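You operate a simulated robot arm through the tools that you are given. There is no shell and no other tool. Be economical: measure what you need, move in short steps, check, and stop when the job is done.

You run a simulated two-armed robot. Do the job below in one go: nothing can be reset, and whatever is moved stays where it is left.

## Task
Wipe up the spill on the table with the dishcloth and put it back.
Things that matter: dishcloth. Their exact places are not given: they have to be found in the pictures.

It is judged by the outcome, as a careful person would: the job done as asked, and still so three seconds after it is handed in. It fails if anything else is knocked over, pushed out of place, dropped, spilled or broken.

## Robot
Two 6-joint arms with two-finger parallel grippers on one trunk, on a base that drives. Base frame: it is fixed to the floor where the robot stands at the start and does not move with it; the origin is under the middle of the robot, x ahead of it, y to its left, z up; the surface under the hand at the start is at about z = 750. Readings come in mm, rad, newtons and seconds.
The left shoulder is at the start at [-102, 177, 758], the right one opposite. With the tool pointing down near the work surface each hand reaches from about 100 to 700 mm from the robot's upright axis, wherever it stands, measured 20 degrees to its own side. Payload 1.57 kg a hand.
The TCP of each hand is the grasp point between the finger pads, 30 mm short of the fingertips. In the tool frame z runs along the fingers and y along their closing line. The gripper opens to 80 mm. The fingers are 17 mm wide and 12 mm thick; the gripper's body (40 by 82 mm) begins 80 mm behind the TCP.
Orientation is that of the tool frame in the base frame, as a unit quaternion [w, x, y, z]. With the fingers straight down and closing along the base's y, the tool's x points along the base's -x, its y along +y and its z along -z.

## Interface
- The arms move only by the tool apply_moves. It takes "left_plan", "right_plan" or both (then of equal length, played together; a hand with none holds still); each is text: rows parted by semicolons, each of 6 numbers parted by spaces: the shift along the tool's x, y, z in mm, then the turn, a rotation vector about the tool's x, y, z in degrees. In form: x y z wx wy wz; .... A call has 1 to 10 rows; each row shifts and turns the commanded pose from where the row before left it, along the tool's axes as they then stand. "left_gripper" and "right_gripper" are, for a hand that has rows, the gripper command, from -1 (shut) to 1 (fully open), values between in proportion, set as the call begins (left out, the last holds). Each row takes 0.2 s and may step no farther than 50 mm and 0.15 rad from the row before; otherwise, or with a gripper value out of range, the whole call is refused. A pose out of reach is approached as far as the arm can. The call stops where the force on the tool passes 40 N (or 10 N more than at its start, if that is more) or the arm is blocked; 0.2 s more then pass. Each finger travels about 72 mm/s and halts on what it meets, pressing with about 33 N; the grip force reading is that of the motor and also rises with nothing between the fingers. The clock runs only during rows and for 0.2 s after the last one: add rows that do not move to give the fingers time. It gives the time, the measured TCP pose, the force on the tool (base axes), the opening and the grip force at its end, in the units of the frame above (readings bear some noise), with the torque about the TCP (base axes, N m) and any sound that the robot's microphone picked up.
- Cameras (640 x 400 px; columns grow to the right, rows downward): "scene" is now at [35.5, -17.1, 1477.4]; the picture's right is [-0.20, -0.98, 0.00], its down [-0.75, 0.16, -0.64] and it looks along [0.63, -0.13, -0.77] (base axes); focal length 277 px, centre (320, 200). "left" rides on the left gripper at [72, 7, -122] in its tool frame; the picture's right is [-0.09, 1.00, 0.00], its down [-0.84, -0.08, -0.54] and it looks along [-0.54, -0.05, 0.84] (tool axes); focal length 238 px, centre (320, 200). "right" rides on the right gripper at [72, -7, -122] in its tool frame; the picture's right is [0.09, 1.00, 0.00], its down [-0.84, 0.08, -0.54] and it looks along [-0.54, 0.05, 0.84] (tool axes); focal length 238 px, centre (320, 200).
- get_image(camera): a new picture of that camera. No time passes.
- lift_body(by): slides the trunk up (or, below 0, down) by that many mm; the arms and the scene camera ride with it, the base frame stays. It gives what a move gives, with no picture.
- drive_base(legs): drives the robot by 1 to 6 legs, each [ahead, left, turn to the left] in mm, mm and rad, along the robot's own axes; the way and the turn of a leg run together, so that a leg with both is an arc; at most 1500 mm and 3.142 rad a leg. The arms and the cameras ride along, it lands a little off, and it stops where it bumps. It gives what a move gives.
- head_to(pan, tilt): turns the head with the scene camera to pan (to the left, within 2.496 rad either way) and tilt (down, from -0.506 to 1.204), counted from straight ahead of the robot. It gives what a move gives.
- probe_pixels(camera, pixels): for up to 12 pixels [column, row] of the newest picture of that camera ("zoom" is the newest enlarged one), the place [x, y, z] in the base frame of the surface seen there, good to about 2 mm. No time passes.
- close_up(camera, box): a new picture of the part [left, top, right, bottom] of that camera's present view, enlarged. No time passes.
- close_job(): hands the job in; it is judged then, once.

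Keep the steps short. Do not move on a guess: measure, check each grasp and each placing, and mend mistakes. In all there are 80 turns and 62 pictures (those below and enlarged ones count). Leave the grippers open and the arms clear of the work at the hand-in unless told otherwise, and finish with a single line.

The tools are called after "Emit:" as name(argument=value, ...) on one line, values as JSON. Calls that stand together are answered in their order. apply_moves: Moves the arms, as the interface text tells. Its arguments: {"type":"object","properties":{"left_plan":{"type":"string"},"left_gripper":{"type":"number"},"right_plan":{"type":"string"},"right_gripper":{"type":"number"}},"required":[]} The other tools are called the same way: lift_body (by) slides the trunk up or down; drive_base (legs) drives the base; head_to (pan, tilt) turns the head that bears the scene camera; get_image (camera) takes a picture; probe_pixels (camera, pixels) gives the place of the surface under pixels of a picture; close_up (camera, box) takes an enlarged picture of a part of a camera's view; close_job () hands the job in.

At the start:

```text
time_s: 0.0
left_tcp_pos: [537.3, 144.1, 968.1]
left_tcp_rot: [0.0, 0.0, 1.0, 0.0]
left_force: [-0.1, 0.1, 0.1]
left_torque: [-0.01, -0.04, 0.0]
left_grip_width: 80.1
left_gripper_force: 0.2
right_tcp_pos: [432.8, -327.1, 1034.6]
right_tcp_rot: [-0.001, 0.0, 1.0, 0.001]
right_force: [0.0, -1.0, 0.0]
right_torque: [0.03, 0.0, 0.01]
right_grip_width: 80.0
right_gripper_force: 0.1
trunk travel left (down, up): [-200.0, 128.0]
robot x, y, heading: [-0.1, 1.5, -0.0]
head pan, tilt: [-0.204, 0.874]
```

scene: 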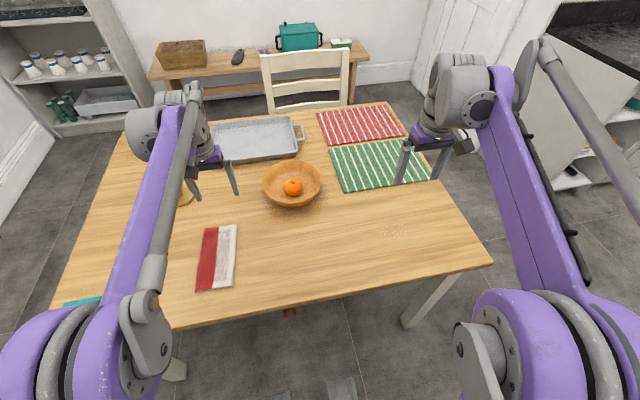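
right: 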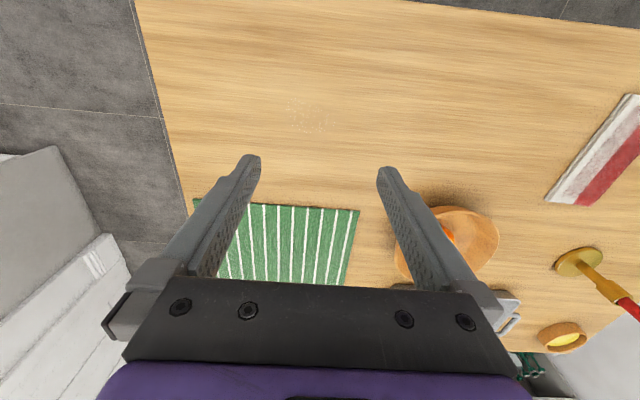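
left: 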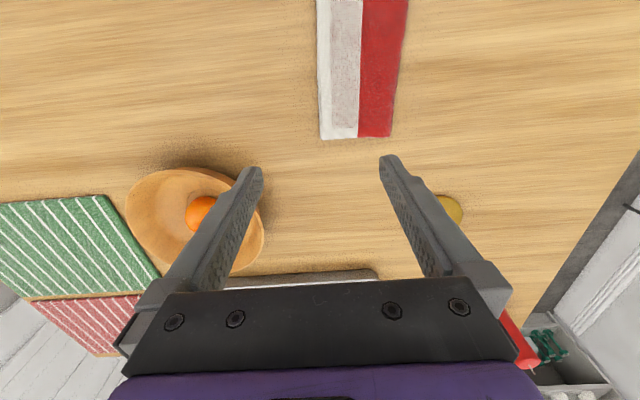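

I see a red/white folded cloth near (216,257) and faint specks near (393,232). I'll enlarge both, plus the teal item at the lower left.

Emit:
close_up(camera="scene", box=[340, 190, 460, 265])

Emit:
close_up(camera="scene", box=[160, 200, 288, 300])

Emit:
head_to(pan=0.3, tilt=1.0)

Emit:
get_image(camera="scene")

```text
5.33 times, centred on (400, 228) of scene
```

zoom: 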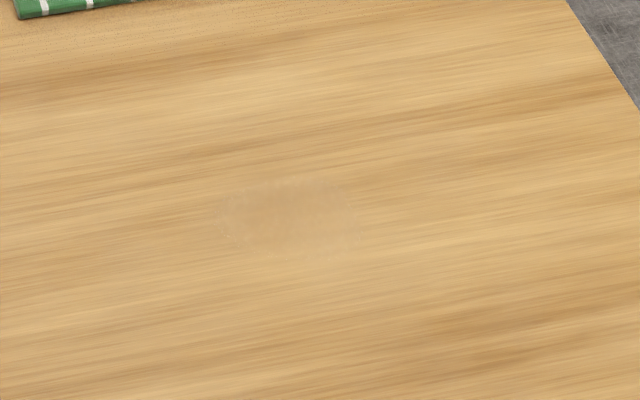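

```text
4.00 times, centred on (224, 250) of scene
```

zoom: 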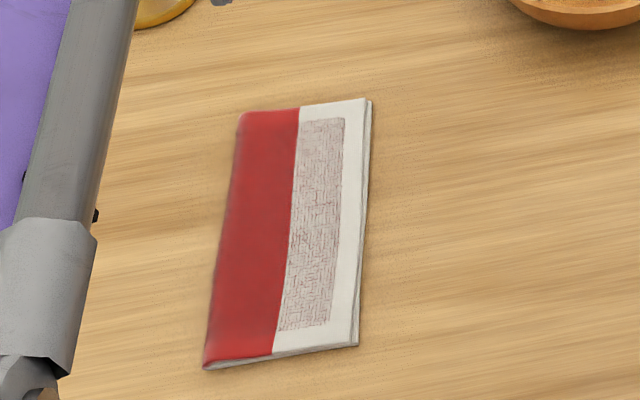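

```text
time_s: 0.9
left_tcp_pos: [539.1, 143.9, 967.5]
left_tcp_rot: [0.001, 0.0, 1.0, 0.0]
left_force: [-0.3, 0.3, -0.1]
left_torque: [0.01, 0.0, 0.02]
left_grip_width: 80.1
left_gripper_force: 0.1
right_tcp_pos: [433.2, -326.8, 1033.8]
right_tcp_rot: [-0.001, 0.0, 1.0, 0.0]
right_force: [0.6, 0.5, 0.4]
right_torque: [0.03, 0.01, 0.01]
right_grip_width: 80.1
right_gripper_force: 0.1
trunk travel left (down, up): [-200.0, 128.0]
robot x, y, heading: [-1.2, -1.3, 0.002]
head pan, tilt: [0.3, 1.0]
```

```text
56 pictures are left
```

scene: 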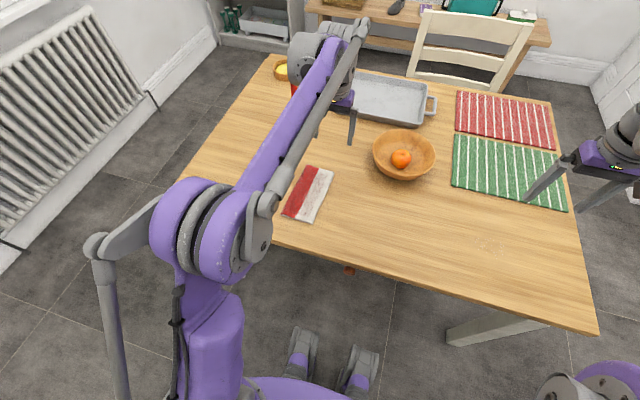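

The red/white item might be a booklet. The teal item needs a look too, so I'll turn the head back and enlarge.

Emit:
head_to(pan=-0.1, tilt=0.95)

Emit:
close_up(camera="scene", box=[60, 130, 380, 330])

Emit:
close_up(camera="left", box=[280, 0, 440, 100])

```text
time_s: 1.8
left_tcp_pos: [538.8, 143.9, 968.6]
left_tcp_rot: [0.0, 0.0, 1.0, 0.0]
left_force: [-0.5, -0.2, 0.5]
left_torque: [0.02, 0.0, 0.02]
left_grip_width: 80.1
left_gripper_force: 0.1
right_tcp_pos: [432.7, -326.8, 1034.8]
right_tcp_rot: [0.0, 0.001, 1.0, 0.0]
right_force: [-0.1, 0.9, 0.2]
right_torque: [0.02, 0.0, 0.03]
right_grip_width: 79.9
right_gripper_force: 0.1
trunk travel left (down, up): [-200.0, 128.0]
robot x, y, heading: [-1.8, -0.6, -0.001]
head pan, tilt: [-0.099, 0.949]
```

```text
2.00 times, centred on (220, 230) of scene
```

zoom: 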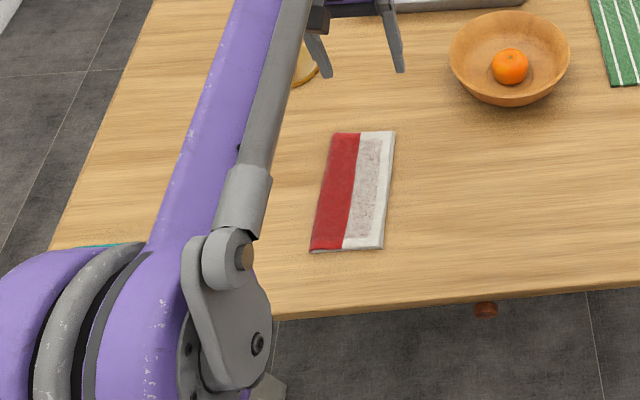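

```text
4.00 times, centred on (360, 50) of left
```

zoom: 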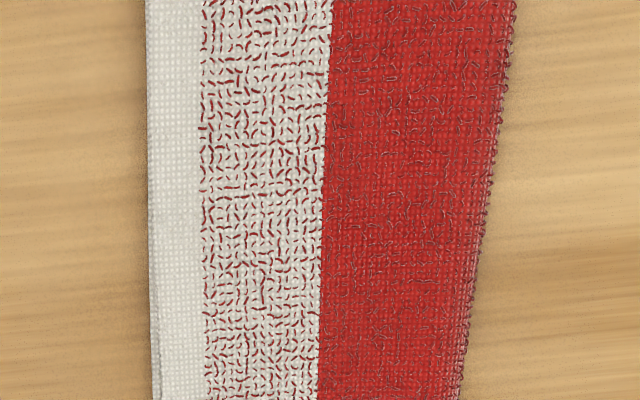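

It's woven, so it's a folded cloth. Before deciding, I'll move the left hand leftward and up a little to see the teal thing.

Emit:
apply_moves(left_plan="25 45 -15 0 0 0;25 45 -15 0 0 0;25 45 -15 0 0 0;25 45 -15 0 0 0;25 45 -15 0 0 0")

Emit:
get_image(camera="left")

Emit:
get_image(camera="scene")

```text
refused: row 1 steps farther than a row can; nothing moved
```

```text
53 pictures are left
```

left: 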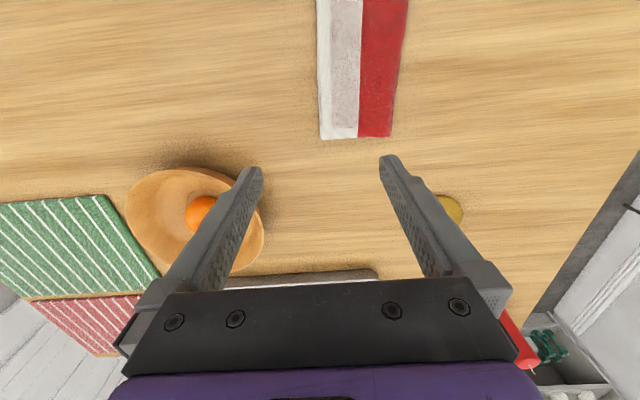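

```text
52 pictures are left
```

scene: 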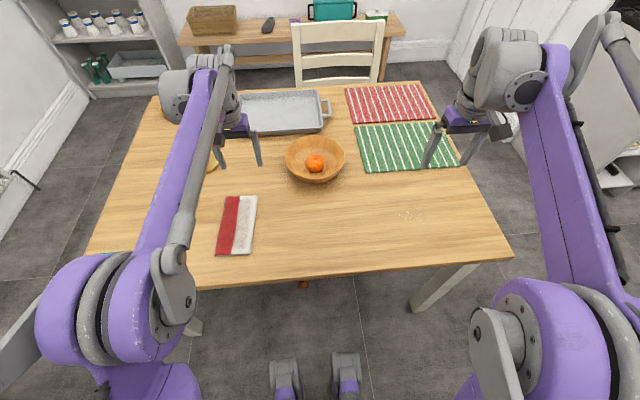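

The step was too long. I'll use shorter rows.

Emit:
apply_moves(left_plan="20 40 -10 0 0 0;20 40 -10 0 0 0;20 40 -10 0 0 0;20 40 -10 0 0 0;20 40 -10 0 0 0")

Emit:
get_image(camera="left")

Emit:
probe_pixels(camera="scene", pixels=[[226, 197], [256, 197], [217, 254], [249, 253], [240, 225], [228, 225], [400, 210], [410, 216], [423, 215], [412, 211], [412, 222], [500, 215]])

```text
time_s: 3.0
left_tcp_pos: [437.5, 344.4, 1015.6]
left_tcp_rot: [0.0, 0.001, 1.0, 0.0]
left_force: [-0.1, -0.4, 0.1]
left_torque: [-0.01, 0.04, 0.02]
left_grip_width: 79.9
left_gripper_force: 0.0
right_tcp_pos: [433.5, -325.4, 1036.2]
right_tcp_rot: [0.0, 0.0, 1.0, 0.0]
right_force: [-0.5, 0.3, 0.4]
right_torque: [0.01, 0.0, 0.01]
right_grip_width: 80.0
right_gripper_force: 0.1
trunk travel left (down, up): [-200.0, 128.0]
robot x, y, heading: [1.4, -0.8, -0.003]
head pan, tilt: [-0.099, 0.949]
```

```text
51 pictures are left
```

left: 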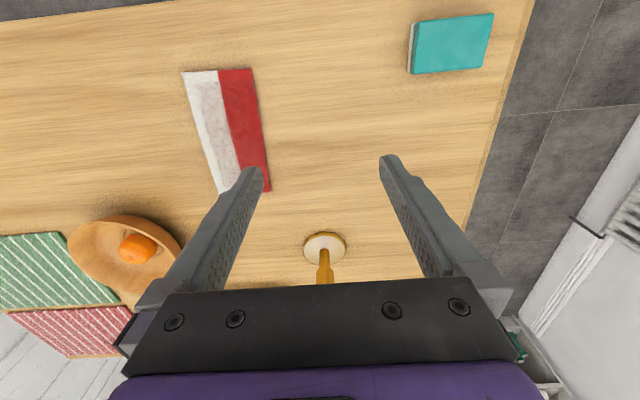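

```text
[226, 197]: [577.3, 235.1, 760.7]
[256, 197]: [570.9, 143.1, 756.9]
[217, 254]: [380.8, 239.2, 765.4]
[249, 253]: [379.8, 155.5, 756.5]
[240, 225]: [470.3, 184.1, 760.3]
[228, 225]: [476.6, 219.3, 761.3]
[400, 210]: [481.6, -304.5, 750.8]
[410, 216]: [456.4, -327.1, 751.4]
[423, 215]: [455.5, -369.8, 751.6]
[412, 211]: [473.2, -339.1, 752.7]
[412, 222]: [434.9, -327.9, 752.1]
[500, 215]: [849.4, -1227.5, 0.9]
```

The teal item is a book, so the red/white one is the dishcloth. It's about 200 × 85 mm and 10 mm thick. Next I'll measure the cloth and spill outlines precisely.

Emit:
close_up(camera="scene", box=[380, 190, 444, 230])

Emit:
probe_pixels(camera="zoom", pixels=[[220, 200], [320, 200], [420, 200], [320, 120], [320, 300]])

Emit:
close_up(camera="right", box=[240, 80, 400, 180])

Emit:
get_image(camera="right")

Emit:
close_up(camera="left", box=[160, 50, 320, 150])

Emit:
probe_pixels(camera="left", pixels=[[184, 74], [250, 71], [212, 160], [267, 187], [270, 160], [235, 130], [225, 100], [255, 110], [190, 100], [240, 165], [220, 190], [150, 130]])

```text
10.00 times, centred on (412, 210) of scene
```

zoom: 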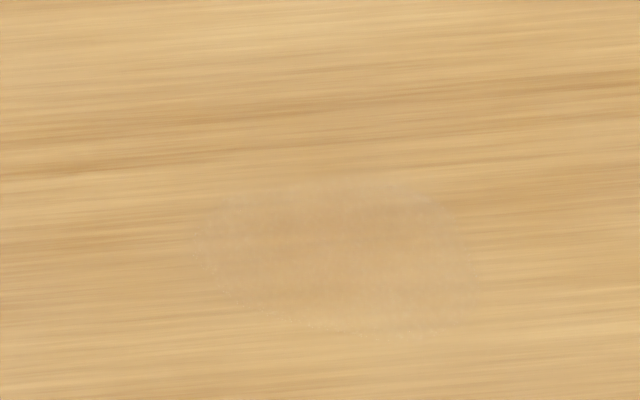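

```text
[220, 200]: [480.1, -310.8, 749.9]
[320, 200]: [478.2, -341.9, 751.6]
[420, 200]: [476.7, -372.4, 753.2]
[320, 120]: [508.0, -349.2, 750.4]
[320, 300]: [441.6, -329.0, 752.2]
```

```text
4.00 times, centred on (320, 130) of right
```

zoom: 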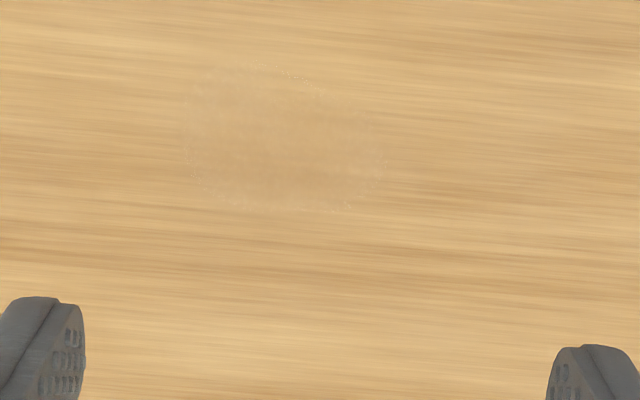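

```text
48 pictures are left
```

right: 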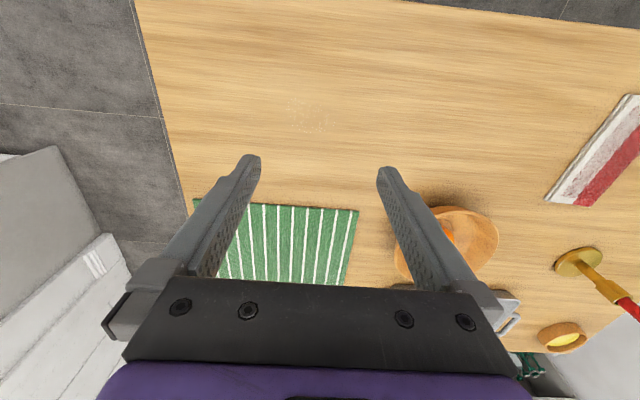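

```text
4.00 times, centred on (240, 100) of left
```

zoom: 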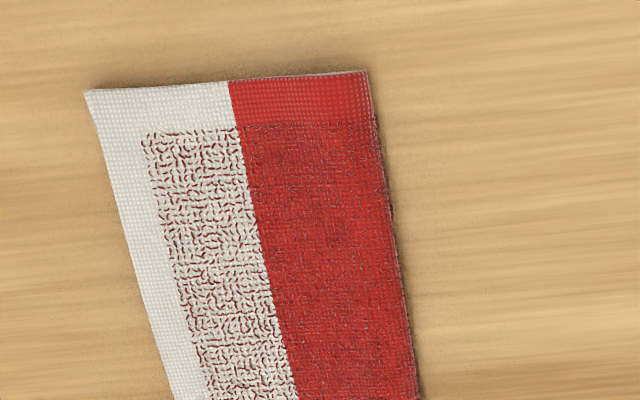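

```text
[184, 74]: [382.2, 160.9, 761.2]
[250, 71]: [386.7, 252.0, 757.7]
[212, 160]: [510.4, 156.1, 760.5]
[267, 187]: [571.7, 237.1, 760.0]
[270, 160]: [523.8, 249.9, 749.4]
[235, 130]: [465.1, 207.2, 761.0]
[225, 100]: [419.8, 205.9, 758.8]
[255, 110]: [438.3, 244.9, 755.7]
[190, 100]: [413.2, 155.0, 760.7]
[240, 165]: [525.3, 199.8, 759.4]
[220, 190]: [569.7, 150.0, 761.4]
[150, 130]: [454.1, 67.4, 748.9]
```

Measurements:
- **Cloth:** centre about (478, 199), top z≈760, 193 × 91 mm, yaw about −4°.
- **Spill:** centre about (458, −342), roughly 80 × 65 mm.

The right arm can reach both. First I'll move the left arm out of the way and bring the right hand up over the cloth.

Emit:
apply_moves(left_plan="30 30 0 0 0 0;30 30 0 0 0 0;30 30 0 0 0 0;30 30 0 0 0 0")

Emit:
apply_moves(right_plan="-4 48 8 0 0 0;-4 48 8 0 0 0;-4 48 8 0 0 0;-4 48 8 0 0 0;-4 48 8 0 0 0;-4 48 8 0 0 0;-4 48 8 0 0 0;-4 48 8 0 0 0;-4 48 8 0 0 0;-4 48 8 0 0 0")

Emit:
get_image(camera="scene")

Emit:
get_image(camera="right")

```text
time_s: 4.0
left_tcp_pos: [316.9, 463.1, 1015.7]
left_tcp_rot: [0.001, 0.001, 1.0, 0.0]
left_force: [0.0, 0.6, -0.3]
left_torque: [-0.03, 0.0, 0.0]
left_grip_width: 79.9
left_gripper_force: 0.1
right_tcp_pos: [434.0, -325.9, 1035.1]
right_tcp_rot: [-0.001, 0.0, 1.0, -0.001]
right_force: [0.0, -0.8, 0.4]
right_torque: [0.01, -0.01, 0.01]
right_grip_width: 79.8
right_gripper_force: 0.0
trunk travel left (down, up): [-200.0, 128.0]
robot x, y, heading: [-1.9, -2.6, -0.001]
head pan, tilt: [-0.099, 0.949]
```

```text
time_s: 6.2
left_tcp_pos: [317.5, 463.6, 1014.6]
left_tcp_rot: [0.0, 0.0, 1.0, 0.0]
left_force: [-0.7, 0.0, -1.3]
left_torque: [-0.04, -0.03, -0.01]
left_grip_width: 79.8
left_gripper_force: 0.1
right_tcp_pos: [472.6, 154.8, 952.4]
right_tcp_rot: [0.0, 0.001, 1.0, -0.001]
right_force: [0.4, 0.1, -0.4]
right_torque: [-0.05, -0.04, 0.02]
right_grip_width: 79.9
right_gripper_force: 0.0
trunk travel left (down, up): [-200.0, 128.0]
robot x, y, heading: [0.8, -0.8, -0.0]
head pan, tilt: [-0.099, 0.949]
```

```text
46 pictures are left
```

scene: 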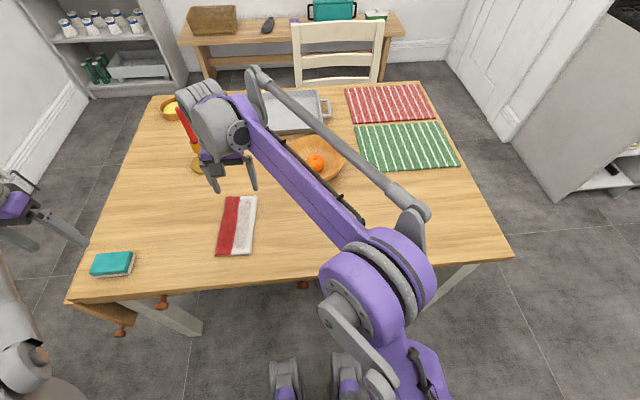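

```text
45 pictures are left
```

right: 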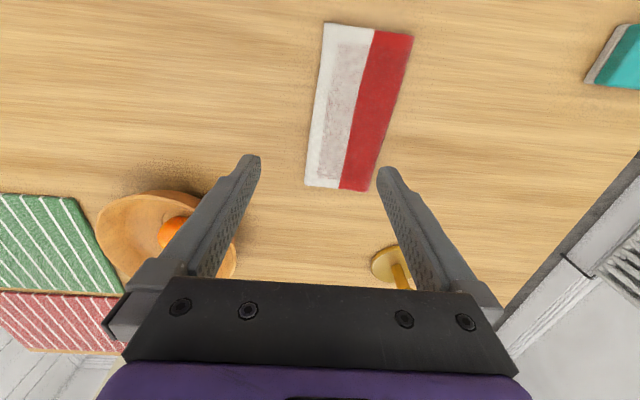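

The path is clear so far. I'll probe the cloth corners and the neighbouring candlestick and bowl from this view.

Emit:
probe_pixels(camera="right", pixels=[[327, 26], [408, 37], [308, 183], [365, 187], [345, 110], [375, 110], [390, 262], [110, 220], [595, 75]])

Emit:
probe_pixels(camera="scene", pixels=[[196, 166], [186, 120], [288, 160], [112, 260], [228, 198], [256, 198], [218, 252], [250, 252]])

```text
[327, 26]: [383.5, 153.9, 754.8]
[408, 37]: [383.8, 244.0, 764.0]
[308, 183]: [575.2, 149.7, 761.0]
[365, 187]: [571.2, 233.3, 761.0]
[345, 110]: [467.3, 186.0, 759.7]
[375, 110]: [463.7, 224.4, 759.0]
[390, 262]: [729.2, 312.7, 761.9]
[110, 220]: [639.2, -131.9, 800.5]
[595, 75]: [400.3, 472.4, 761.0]
```

```text
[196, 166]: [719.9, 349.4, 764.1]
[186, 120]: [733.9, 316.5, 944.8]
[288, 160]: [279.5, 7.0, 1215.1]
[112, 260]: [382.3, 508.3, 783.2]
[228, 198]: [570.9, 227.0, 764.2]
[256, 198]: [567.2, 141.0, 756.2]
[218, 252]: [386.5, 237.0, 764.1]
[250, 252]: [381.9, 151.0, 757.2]
```

The cloth centre is (478, 195). I'll centre over it, narrow the fingers to 50 mm, and stop with the tips about 12 mm above the cloth.

Emit:
apply_moves(right_plan="-3 20 30 0 0 1;-2 20 35 0 0 1;0 0 40 0 0 0;0 0 40 0 0 0;0 0 0 0 0 0", right_gripper=0.25)

Emit:
get_image(camera="right")

```text
time_s: 7.4
left_tcp_pos: [318.2, 461.5, 1015.5]
left_tcp_rot: [0.0, 0.0, 1.0, 0.0]
left_force: [-0.3, 0.0, 0.5]
left_torque: [-0.01, -0.02, -0.02]
left_grip_width: 80.0
left_gripper_force: 0.1
right_tcp_pos: [477.7, 193.4, 807.5]
right_tcp_rot: [0.0, 0.018, 1.0, 0.0]
right_force: [-0.1, -0.1, 0.1]
right_torque: [0.03, 0.0, -0.02]
right_grip_width: 49.9
right_gripper_force: 0.0
trunk travel left (down, up): [-200.0, 128.0]
robot x, y, heading: [0.8, -1.8, 0.001]
head pan, tilt: [-0.099, 0.949]
```

```text
44 pictures are left
```

right: 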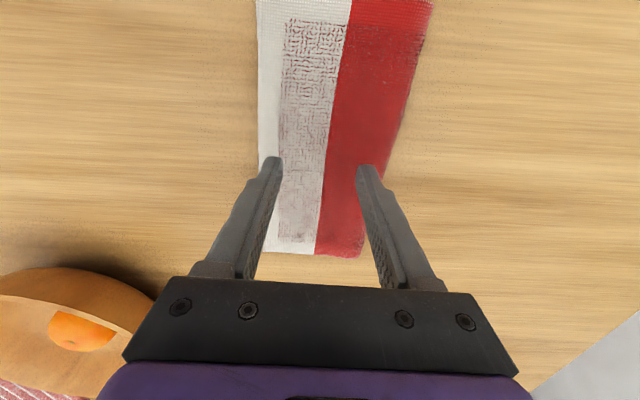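

I'm centred over the cloth, so I'll lower gently until it touches.

Emit:
apply_moves(right_plan="0 0 10 0 0 0;0 0 5 0 0 0;0 0 4 0 0 0;0 0 3 0 0 0;0 0 0 0 0 0")

```text
time_s: 8.6
left_tcp_pos: [316.9, 462.1, 1014.3]
left_tcp_rot: [-0.001, -0.001, 1.0, 0.0]
left_force: [0.3, -0.8, -0.3]
left_torque: [-0.01, -0.02, 0.02]
left_grip_width: 80.0
left_gripper_force: 0.1
right_tcp_pos: [478.4, 193.7, 786.6]
right_tcp_rot: [0.0, 0.017, 1.0, 0.0]
right_force: [-0.3, -0.3, 3.7]
right_torque: [-0.05, 0.04, -0.01]
right_grip_width: 49.8
right_gripper_force: 0.0
trunk travel left (down, up): [-200.0, 128.0]
robot x, y, heading: [-1.0, 1.3, 0.001]
head pan, tilt: [-0.099, 0.949]
```

There's light contact at 3.7 N. I'll press 1 mm more and close to see whether the cloth gathers.

Emit:
apply_moves(right_plan="0 0 1 0 0 0;0 0 0 0 0 0;0 0 0 0 0 0;0 0 0 0 0 0", right_gripper=-1)

Emit:
get_image(camera="right")

```text
time_s: 9.6
left_tcp_pos: [318.2, 463.1, 1015.0]
left_tcp_rot: [0.0, 0.0, 1.0, -0.001]
left_force: [0.0, 0.6, -0.4]
left_torque: [0.0, -0.02, 0.0]
left_grip_width: 80.1
left_gripper_force: 0.2
right_tcp_pos: [478.8, 193.8, 788.1]
right_tcp_rot: [0.0, 0.017, 1.0, -0.001]
right_force: [-0.7, 1.6, 9.4]
right_torque: [0.07, -0.01, -0.01]
right_grip_width: 7.7
right_gripper_force: 27.3
trunk travel left (down, up): [-200.0, 128.0]
robot x, y, heading: [0.1, 1.0, 0.001]
head pan, tilt: [-0.099, 0.949]
```

```text
43 pictures are left
```

right: 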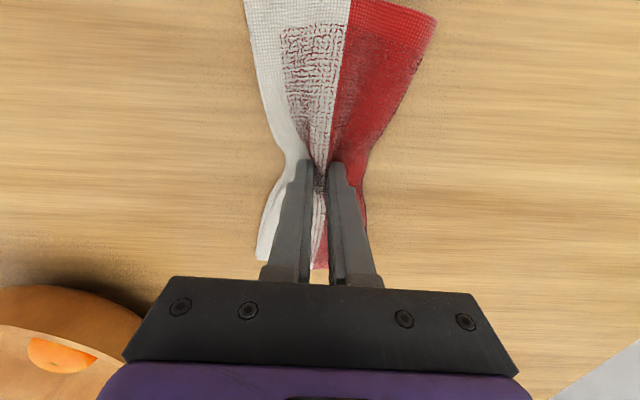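

The cloth is soft and gathered firmly (7.7 mm, 27 N). I'll lift it 80 mm and check.

Emit:
apply_moves(right_plan="0 0 -20 0 0 0;0 0 -30 0 0 0;0 0 -30 0 0 0;0 0 0 0 0 0")

Emit:
get_image(camera="right")

Emit:
get_image(camera="scene")

```text
time_s: 10.6
left_tcp_pos: [317.3, 464.3, 1015.9]
left_tcp_rot: [0.0, 0.0, 1.0, 0.0]
left_force: [0.5, -0.5, 0.7]
left_torque: [0.0, -0.01, 0.01]
left_grip_width: 80.1
left_gripper_force: 0.0
right_tcp_pos: [478.4, 193.0, 866.8]
right_tcp_rot: [0.0, 0.017, 1.0, 0.0]
right_force: [1.0, 0.6, -0.3]
right_torque: [0.04, 0.02, 0.04]
right_grip_width: 7.7
right_gripper_force: 26.6
trunk travel left (down, up): [-200.0, 128.0]
robot x, y, heading: [3.1, 3.3, -0.001]
head pan, tilt: [-0.099, 0.949]
```

```text
42 pictures are left
```

right: 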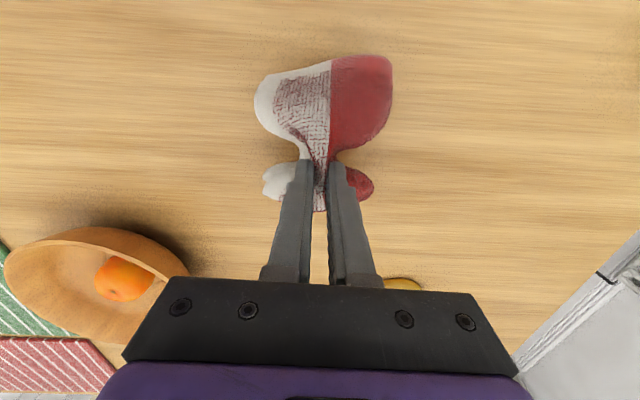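

```text
41 pictures are left
```

scene: 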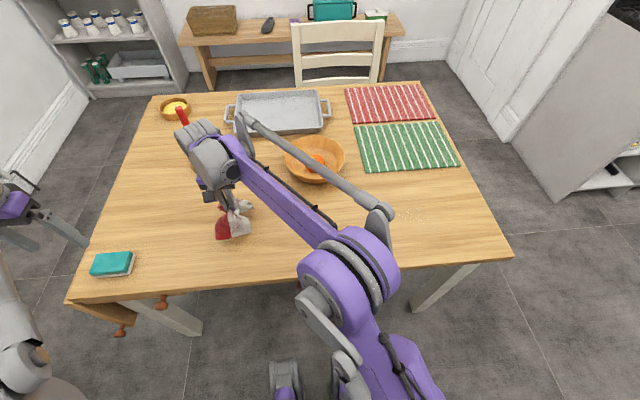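

The cloth is held well and hanging clear. I'll raise it another 25 mm and carry it to above the spill.

Emit:
apply_moves(right_plan="0 0 -25 0 0 0;0 -48 0 0 0 0;0 -48 0 0 0 0;0 -48 0 0 0 0;0 -48 0 0 0 0;0 -48 0 0 0 0;0 -48 0 0 0 0;0 -48 0 0 0 0;0 -48 0 0 0 0;0 -48 0 0 0 0")

Emit:
apply_moves(right_plan="0 -45 0 0 0 0;0 -45 0 0 0 0;0 0 0 0 0 0")

Emit:
get_image(camera="scene")

Emit:
get_image(camera="right")

```text
time_s: 12.8
left_tcp_pos: [318.0, 461.2, 1015.7]
left_tcp_rot: [0.0, -0.001, 1.0, 0.0]
left_force: [-0.2, 0.3, -0.2]
left_torque: [0.01, -0.03, 0.0]
left_grip_width: 79.9
left_gripper_force: 0.0
right_tcp_pos: [465.5, -238.9, 890.8]
right_tcp_rot: [0.0, 0.017, 1.0, 0.0]
right_force: [-0.2, 0.4, -0.8]
right_torque: [0.07, -0.01, 0.02]
right_grip_width: 8.1
right_gripper_force: 27.3
trunk travel left (down, up): [-200.0, 128.0]
robot x, y, heading: [-0.1, 2.2, 0.002]
head pan, tilt: [-0.099, 0.949]
```

```text
time_s: 13.6
left_tcp_pos: [317.5, 463.1, 1016.3]
left_tcp_rot: [0.001, 0.001, 1.0, 0.0]
left_force: [0.7, -0.2, 0.1]
left_torque: [0.01, 0.01, 0.03]
left_grip_width: 80.0
left_gripper_force: 0.1
right_tcp_pos: [460.9, -325.7, 892.8]
right_tcp_rot: [0.0, 0.017, 1.0, 0.0]
right_force: [-0.3, 0.9, -1.2]
right_torque: [0.07, 0.0, -0.06]
right_grip_width: 7.9
right_gripper_force: 27.3
trunk travel left (down, up): [-200.0, 128.0]
robot x, y, heading: [1.0, 1.5, 0.0]
head pan, tilt: [-0.099, 0.949]
```

```text
40 pictures are left
```

scene: 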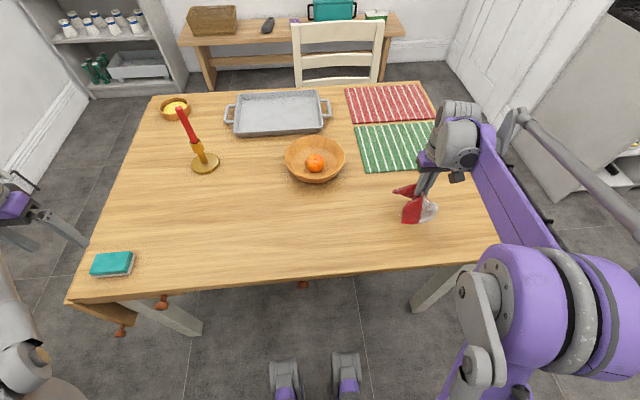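

```text
39 pictures are left
```

right: 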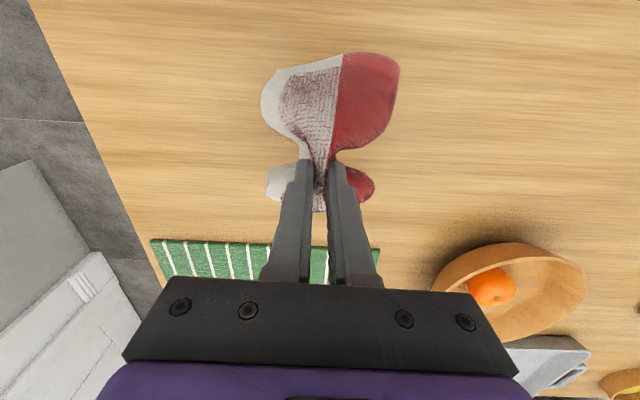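

I'm above the spill. I'll lower in stages to bring the cloth onto the table.

Emit:
apply_moves(right_plan="0 -4 30 0 0 0;0 -4 30 0 0 0;0 -4 25 0 0 0;0 -4 12 0 0 0;0 0 5 0 0 0;0 0 0 0 0 0")

Emit:
get_image(camera="right")

Emit:
close_up(camera="scene", box=[340, 140, 500, 240])

```text
time_s: 15.0
left_tcp_pos: [316.8, 462.2, 1015.1]
left_tcp_rot: [0.001, 0.0, 1.0, 0.0]
left_force: [-0.3, 1.3, 0.3]
left_torque: [-0.01, -0.01, -0.01]
left_grip_width: 80.0
left_gripper_force: 0.0
right_tcp_pos: [459.5, -344.1, 789.4]
right_tcp_rot: [0.0, 0.017, 1.0, 0.0]
right_force: [0.1, -1.3, 7.5]
right_torque: [-0.02, 0.03, 0.02]
right_grip_width: 7.9
right_gripper_force: 26.5
trunk travel left (down, up): [-200.0, 128.0]
robot x, y, heading: [0.7, 2.2, 0.004]
head pan, tilt: [-0.099, 0.949]
```

```text
38 pictures are left
```

right: 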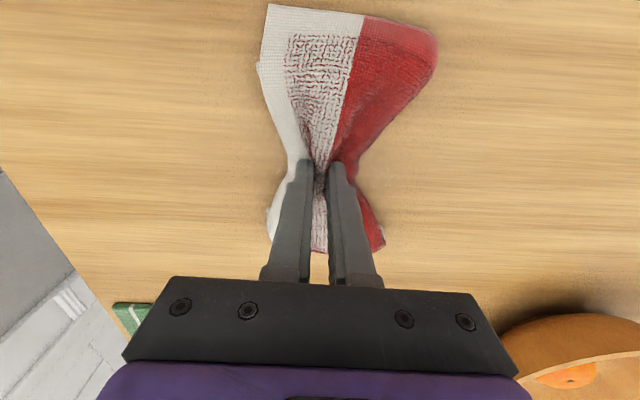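

```text
4.00 times, centred on (420, 190) of scene
```

zoom: 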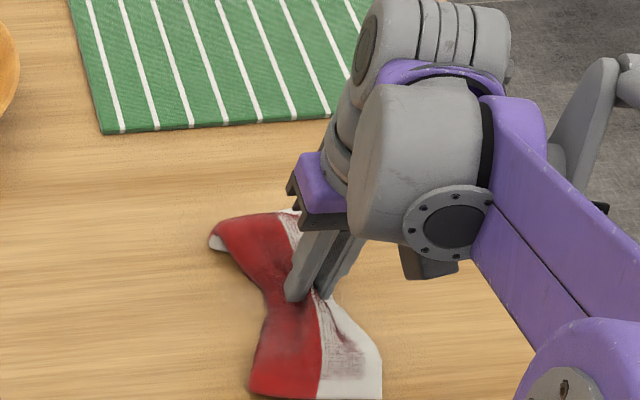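

The cloth is on the table with about 7.5 N of pressure. Before wiping, I'll check where the green mat's edge is so I don't rub it.

Emit:
probe_pixels(camera="zoom", pixels=[[110, 132], [320, 120], [215, 240], [285, 215], [380, 395], [260, 390]])

Emit:
apply_moves(right_plan="0 -25 0 0 0 0;0 -25 0 0 0 0;0 25 0 0 0 0;0 25 0 0 0 0;0 25 0 0 0 0;0 25 0 0 0 0;15 0 0 0 0 0;0 -25 0 0 0 0;0 -25 0 0 0 0;0 -25 0 0 0 0")

```text
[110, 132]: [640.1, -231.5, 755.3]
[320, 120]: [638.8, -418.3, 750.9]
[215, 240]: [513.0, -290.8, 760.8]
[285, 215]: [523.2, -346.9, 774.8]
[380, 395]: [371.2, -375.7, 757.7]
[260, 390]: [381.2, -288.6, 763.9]
```

```text
time_s: 17.2
left_tcp_pos: [317.7, 463.0, 1016.1]
left_tcp_rot: [0.0, 0.0, 1.0, 0.0]
left_force: [0.7, 0.1, 0.0]
left_torque: [0.04, 0.02, 0.01]
left_grip_width: 80.0
left_gripper_force: 0.0
right_tcp_pos: [444.4, -368.4, 789.4]
right_tcp_rot: [0.001, 0.018, 1.0, 0.0]
right_force: [-0.3, 4.0, 9.8]
right_torque: [0.13, 0.0, 0.0]
right_grip_width: 8.0
right_gripper_force: 26.8
trunk travel left (down, up): [-200.0, 128.0]
robot x, y, heading: [-1.7, 2.0, -0.003]
head pan, tilt: [-0.099, 0.949]
```

The mat edge at x=640 is well clear. I'll continue the strokes over the near edge, then the far edge.

Emit:
apply_moves(right_plan="18 -20 0 0 0 0;0 30 0 0 0 0;0 30 0 0 0 0;0 30 0 0 0 0;0 20 0 0 0 0;-25 -10 0 0 0 0;-25 -10 0 0 0 0;0 -30 0 0 0 0;0 -30 0 0 0 0;0 -20 0 0 0 0")

Emit:
apply_moves(right_plan="-18 0 0 0 0 0;0 30 0 0 0 0;0 30 0 0 0 0;0 30 0 0 0 0;15 -20 0 0 0 0;15 -20 0 0 0 0;0 -20 0 0 0 0;0 -20 0 0 0 0;0 -20 0 0 0 0;0 30 0 0 0 0")

Emit:
apply_moves(right_plan="0 30 -20 0 0 0;0 30 -30 0 0 0;0 40 -25 0 0 0;0 45 -15 0 0 0;0 45 -10 0 0 0;0 0 0 0 0 0")

Emit:
close_up(camera="scene", box=[340, 165, 484, 255])

Emit:
get_image(camera="right")

```text
time_s: 19.4
left_tcp_pos: [316.4, 463.5, 1015.6]
left_tcp_rot: [0.0, 0.0, 1.0, 0.0]
left_force: [-0.4, 0.2, 0.6]
left_torque: [0.0, 0.03, -0.04]
left_grip_width: 79.9
left_gripper_force: 0.0
right_tcp_pos: [476.5, -382.0, 789.2]
right_tcp_rot: [0.0, 0.017, 1.0, 0.0]
right_force: [0.1, 1.3, 5.4]
right_torque: [0.08, 0.03, 0.05]
right_grip_width: 8.3
right_gripper_force: 27.0
trunk travel left (down, up): [-200.0, 128.0]
robot x, y, heading: [2.0, 3.4, 0.004]
head pan, tilt: [-0.099, 0.949]
```

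```text
time_s: 21.6
left_tcp_pos: [316.3, 463.3, 1014.5]
left_tcp_rot: [0.0, 0.0, 1.0, 0.0]
left_force: [-0.4, 0.0, -0.4]
left_torque: [-0.03, 0.02, -0.02]
left_grip_width: 80.1
left_gripper_force: 0.0
right_tcp_pos: [465.2, -358.9, 789.9]
right_tcp_rot: [0.0, 0.019, 1.0, -0.001]
right_force: [-0.2, -3.0, 10.5]
right_torque: [-0.13, 0.04, 0.0]
right_grip_width: 8.2
right_gripper_force: 26.7
trunk travel left (down, up): [-200.0, 128.0]
robot x, y, heading: [0.7, 0.6, -0.004]
head pan, tilt: [-0.099, 0.949]
```

```text
time_s: 23.0
left_tcp_pos: [317.0, 460.7, 1015.2]
left_tcp_rot: [0.001, 0.0, 1.0, 0.0]
left_force: [-1.5, -0.5, 1.3]
left_torque: [0.04, -0.01, 0.03]
left_grip_width: 79.9
left_gripper_force: 0.0
right_tcp_pos: [468.8, -170.0, 889.9]
right_tcp_rot: [0.0, 0.017, 1.0, 0.0]
right_force: [0.7, -0.4, -0.7]
right_torque: [0.04, 0.0, 0.01]
right_grip_width: 8.2
right_gripper_force: 28.0
trunk travel left (down, up): [-200.0, 128.0]
robot x, y, heading: [2.5, 0.4, -0.0]
head pan, tilt: [-0.099, 0.949]
```

```text
4.44 times, centred on (412, 210) of scene
```

zoom: 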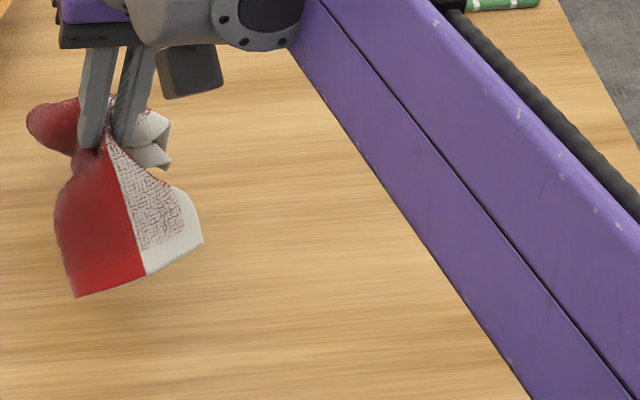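

```text
35 pictures are left
```

right: 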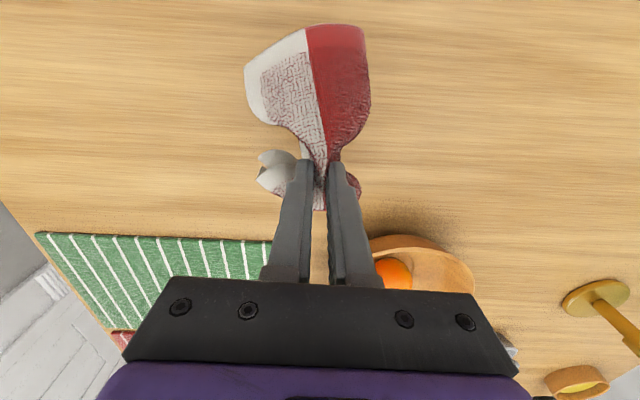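

The arm hides part of the wiped spot. I'll carry the cloth back above its original place, then inspect.

Emit:
apply_moves(right_plan="0 45 0 0 0 0;0 45 0 0 0 0;0 45 0 0 0 0;0 45 0 0 0 0;0 45 0 0 0 0;0 45 0 0 0 0;0 45 0 0 0 0;2 49 0 0 0 0;0 0 0 0 0 0")

Emit:
close_up(camera="scene", box=[340, 165, 484, 255])

Emit:
get_image(camera="right")

```text
time_s: 25.0
left_tcp_pos: [317.9, 462.7, 1015.7]
left_tcp_rot: [-0.001, 0.0, 1.0, 0.0]
left_force: [0.4, 1.3, 0.6]
left_torque: [-0.02, 0.04, 0.0]
left_grip_width: 79.8
left_gripper_force: 0.0
right_tcp_pos: [481.7, 197.2, 888.9]
right_tcp_rot: [0.0, 0.017, 1.0, 0.0]
right_force: [-0.6, 1.1, -0.4]
right_torque: [0.06, 0.0, -0.01]
right_grip_width: 8.1
right_gripper_force: 26.7
trunk travel left (down, up): [-200.0, 128.0]
robot x, y, heading: [-2.1, -0.1, -0.001]
head pan, tilt: [-0.099, 0.949]
```

```text
4.44 times, centred on (412, 210) of scene
```

zoom: 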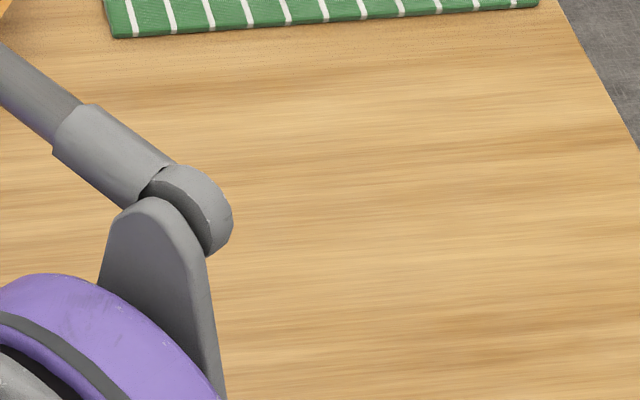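

```text
33 pictures are left
```

right: 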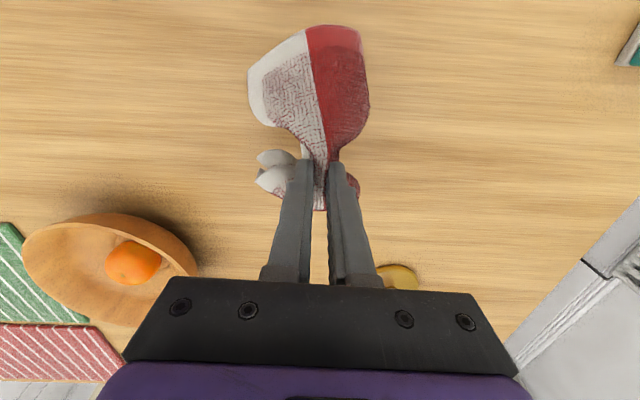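

The spot (zoom about 266–370, 186–260) is now clean. I'm at the original place, so I'll lower the cloth onto the table.

Emit:
apply_moves(right_plan="2 -2 30 0 0 0;2 -1 30 0 0 0;0 0 25 0 0 0;0 0 12 0 0 0;0 0 4 0 0 0;0 0 0 0 0 0")

Emit:
close_up(camera="scene", box=[160, 170, 320, 270])

Emit:
get_image(camera="right")

```text
time_s: 26.4
left_tcp_pos: [316.3, 462.6, 1015.5]
left_tcp_rot: [0.0, 0.0, 1.0, 0.001]
left_force: [0.5, -0.2, -0.2]
left_torque: [-0.03, 0.02, -0.01]
left_grip_width: 79.8
left_gripper_force: 0.1
right_tcp_pos: [478.4, 191.5, 789.8]
right_tcp_rot: [0.001, 0.018, 1.0, 0.0]
right_force: [2.4, 4.1, 17.4]
right_torque: [0.19, -0.18, 0.04]
right_grip_width: 7.9
right_gripper_force: 27.2
trunk travel left (down, up): [-200.0, 128.0]
robot x, y, heading: [0.7, -2.0, -0.002]
head pan, tilt: [-0.099, 0.949]
```

```text
4.00 times, centred on (240, 220) of scene
```

zoom: 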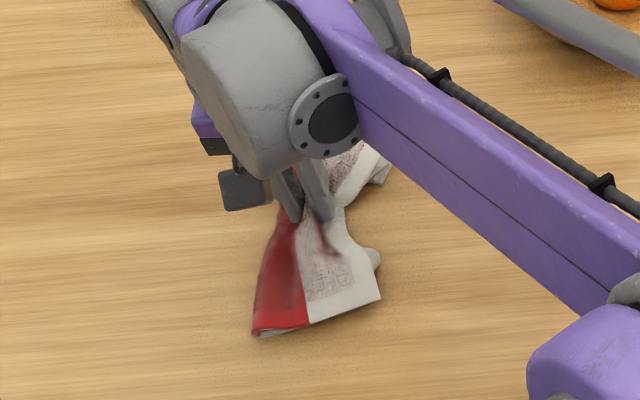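

```text
31 pictures are left
```

right: 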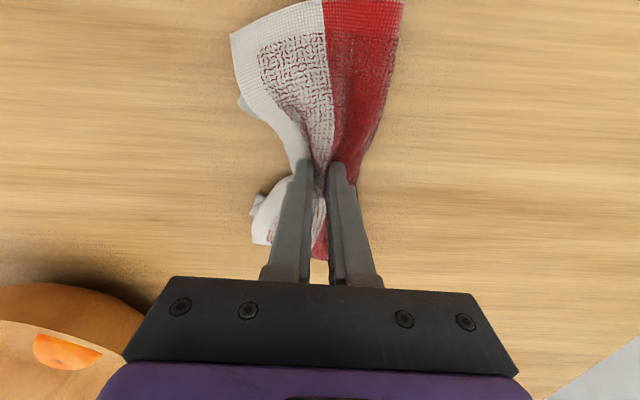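

It's down at the place, but with 17 N. I'll ease up 2 mm and open to about 60 mm so the fingers spread the cloth, then rise.

Emit:
apply_moves(right_plan="0 0 -2 0 0 0;0 0 0 0 0 0;0 0 0 0 0 0;0 0 0 0 0 0", right_gripper=0.5)

Emit:
apply_moves(right_plan="0 0 -10 0 0 0;0 0 -30 0 0 0;0 0 -40 0 0 0;0 0 -40 0 0 0;0 0 0 0 0 0")

Emit:
get_image(camera="right")

Emit:
close_up(camera="scene", box=[160, 170, 320, 270])

```text
time_s: 27.4
left_tcp_pos: [318.1, 462.0, 1015.6]
left_tcp_rot: [0.0, -0.001, 1.0, -0.001]
left_force: [-0.6, -0.2, -0.3]
left_torque: [-0.01, -0.01, 0.01]
left_grip_width: 80.1
left_gripper_force: 0.1
right_tcp_pos: [477.4, 191.8, 791.2]
right_tcp_rot: [0.0, 0.017, 1.0, -0.001]
right_force: [0.5, 0.1, 0.3]
right_torque: [0.01, 0.02, 0.0]
right_grip_width: 59.8
right_gripper_force: 0.1
trunk travel left (down, up): [-200.0, 128.0]
robot x, y, heading: [1.1, -2.8, 0.0]
head pan, tilt: [-0.099, 0.949]
```

```text
time_s: 28.6
left_tcp_pos: [317.8, 461.9, 1014.6]
left_tcp_rot: [0.001, 0.0, 1.0, 0.0]
left_force: [0.1, 0.1, 0.1]
left_torque: [-0.02, 0.0, 0.02]
left_grip_width: 79.8
left_gripper_force: 0.0
right_tcp_pos: [477.3, 192.4, 911.0]
right_tcp_rot: [0.0, 0.018, 1.0, 0.0]
right_force: [-0.2, -0.5, -1.0]
right_torque: [0.01, -0.02, 0.03]
right_grip_width: 60.3
right_gripper_force: 0.0
trunk travel left (down, up): [-200.0, 128.0]
robot x, y, heading: [1.6, -1.7, -0.007]
head pan, tilt: [-0.099, 0.949]
```

```text
30 pictures are left
```

right: 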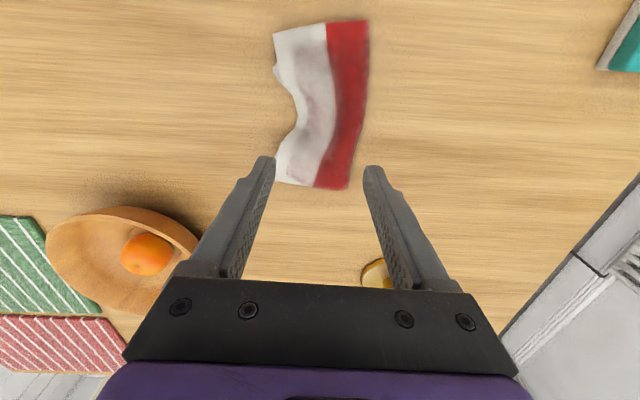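

```text
4.00 times, centred on (240, 220) of scene
```

zoom: 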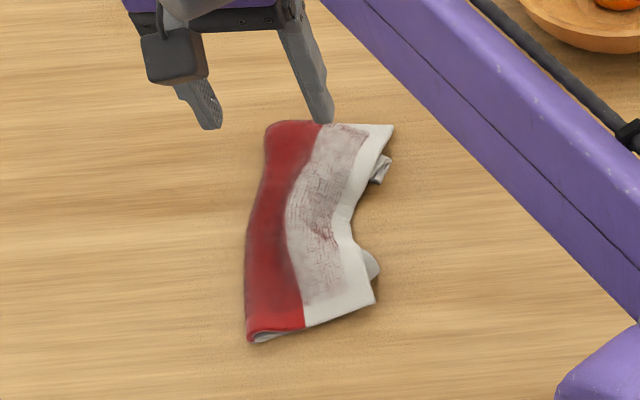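

It spread out nicely. I'll bring the right arm back clear, then measure the cloth's position and check the spill.

Emit:
apply_moves(right_plan="0 -45 -10 0 0 0;0 -45 -10 0 0 0;0 -45 -10 0 0 0;0 -45 -10 0 0 0;0 -45 -10 0 0 0;0 -45 -10 0 0 0;0 -45 -10 0 0 0;0 -45 -10 0 0 0;0 -45 -10 0 0 0;0 -45 -10 0 0 0", right_gripper=1)

Emit:
get_image(camera="scene")

Emit:
close_up(camera="right", box=[220, 40, 420, 165])

Emit:
close_up(camera="scene", box=[160, 170, 320, 270])

Emit:
probe_pixels(camera="zoom", pixels=[[270, 127], [388, 128], [252, 335], [370, 300], [320, 220], [372, 265], [384, 170]])

```text
time_s: 30.8
left_tcp_pos: [318.3, 462.0, 1014.5]
left_tcp_rot: [0.001, 0.0, 1.0, 0.0]
left_force: [0.9, 1.0, 1.1]
left_torque: [-0.02, -0.02, -0.03]
left_grip_width: 80.2
left_gripper_force: 0.1
right_tcp_pos: [461.6, -260.3, 1010.2]
right_tcp_rot: [0.0, 0.017, 1.0, 0.0]
right_force: [1.0, -0.1, -0.5]
right_torque: [-0.02, 0.0, -0.05]
right_grip_width: 80.0
right_gripper_force: 0.0
trunk travel left (down, up): [-200.0, 128.0]
robot x, y, heading: [0.7, 3.1, 0.001]
head pan, tilt: [-0.099, 0.949]
```

```text
28 pictures are left
```

scene: 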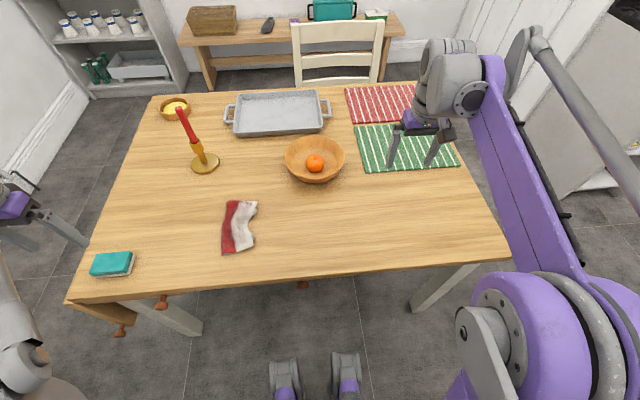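

```text
3.20 times, centred on (320, 102) of right
```

zoom: 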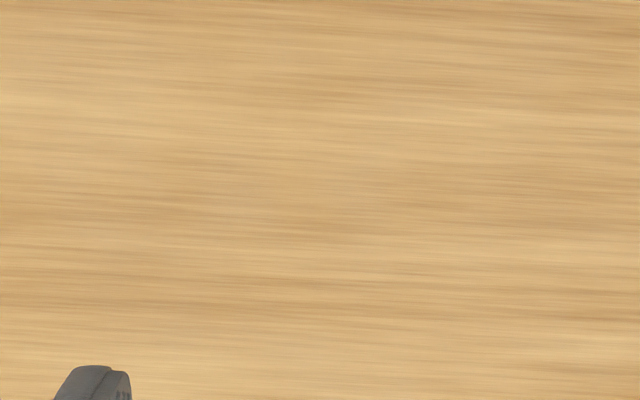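

```text
4.00 times, centred on (240, 220) of scene
```

zoom: 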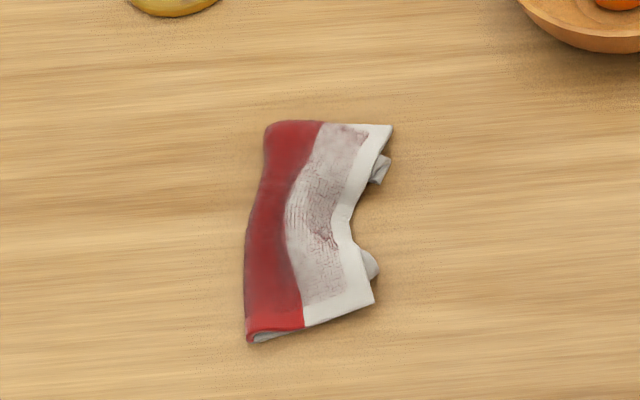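

```text
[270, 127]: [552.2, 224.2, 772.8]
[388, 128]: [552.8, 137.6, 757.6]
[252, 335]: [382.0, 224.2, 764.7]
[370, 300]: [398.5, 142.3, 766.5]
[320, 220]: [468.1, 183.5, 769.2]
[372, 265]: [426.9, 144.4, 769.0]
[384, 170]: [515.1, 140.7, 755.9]
```

The cloth lies within about 12 mm of its original place, in the same orientation. One last enlarged check of the wiped spot.

Emit:
close_up(camera="scene", box=[380, 190, 444, 230])

Emit:
close_up(camera="right", box=[160, 40, 340, 152])

```text
10.00 times, centred on (412, 210) of scene
```

zoom: 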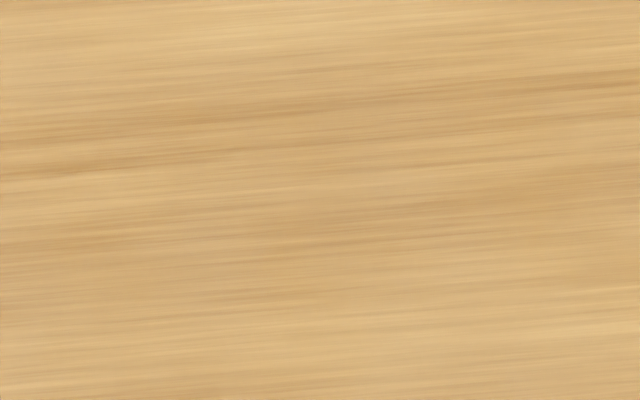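

```text
3.56 times, centred on (250, 96) of right
```

zoom: 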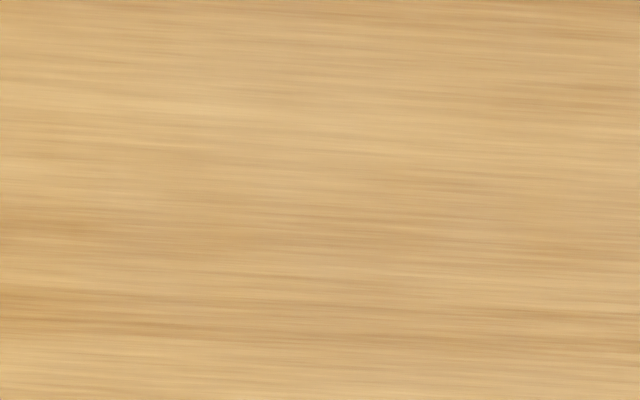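

The spill is gone, the cloth is back, both grippers are open and the arms are clear. I'm handing in.

Emit:
close_job()

```text
The job is handed in.
```

The spill is wiped up, and the dishcloth is back within about 12 mm of where it lay, slightly rumpled; nothing else on the table was disturbed.
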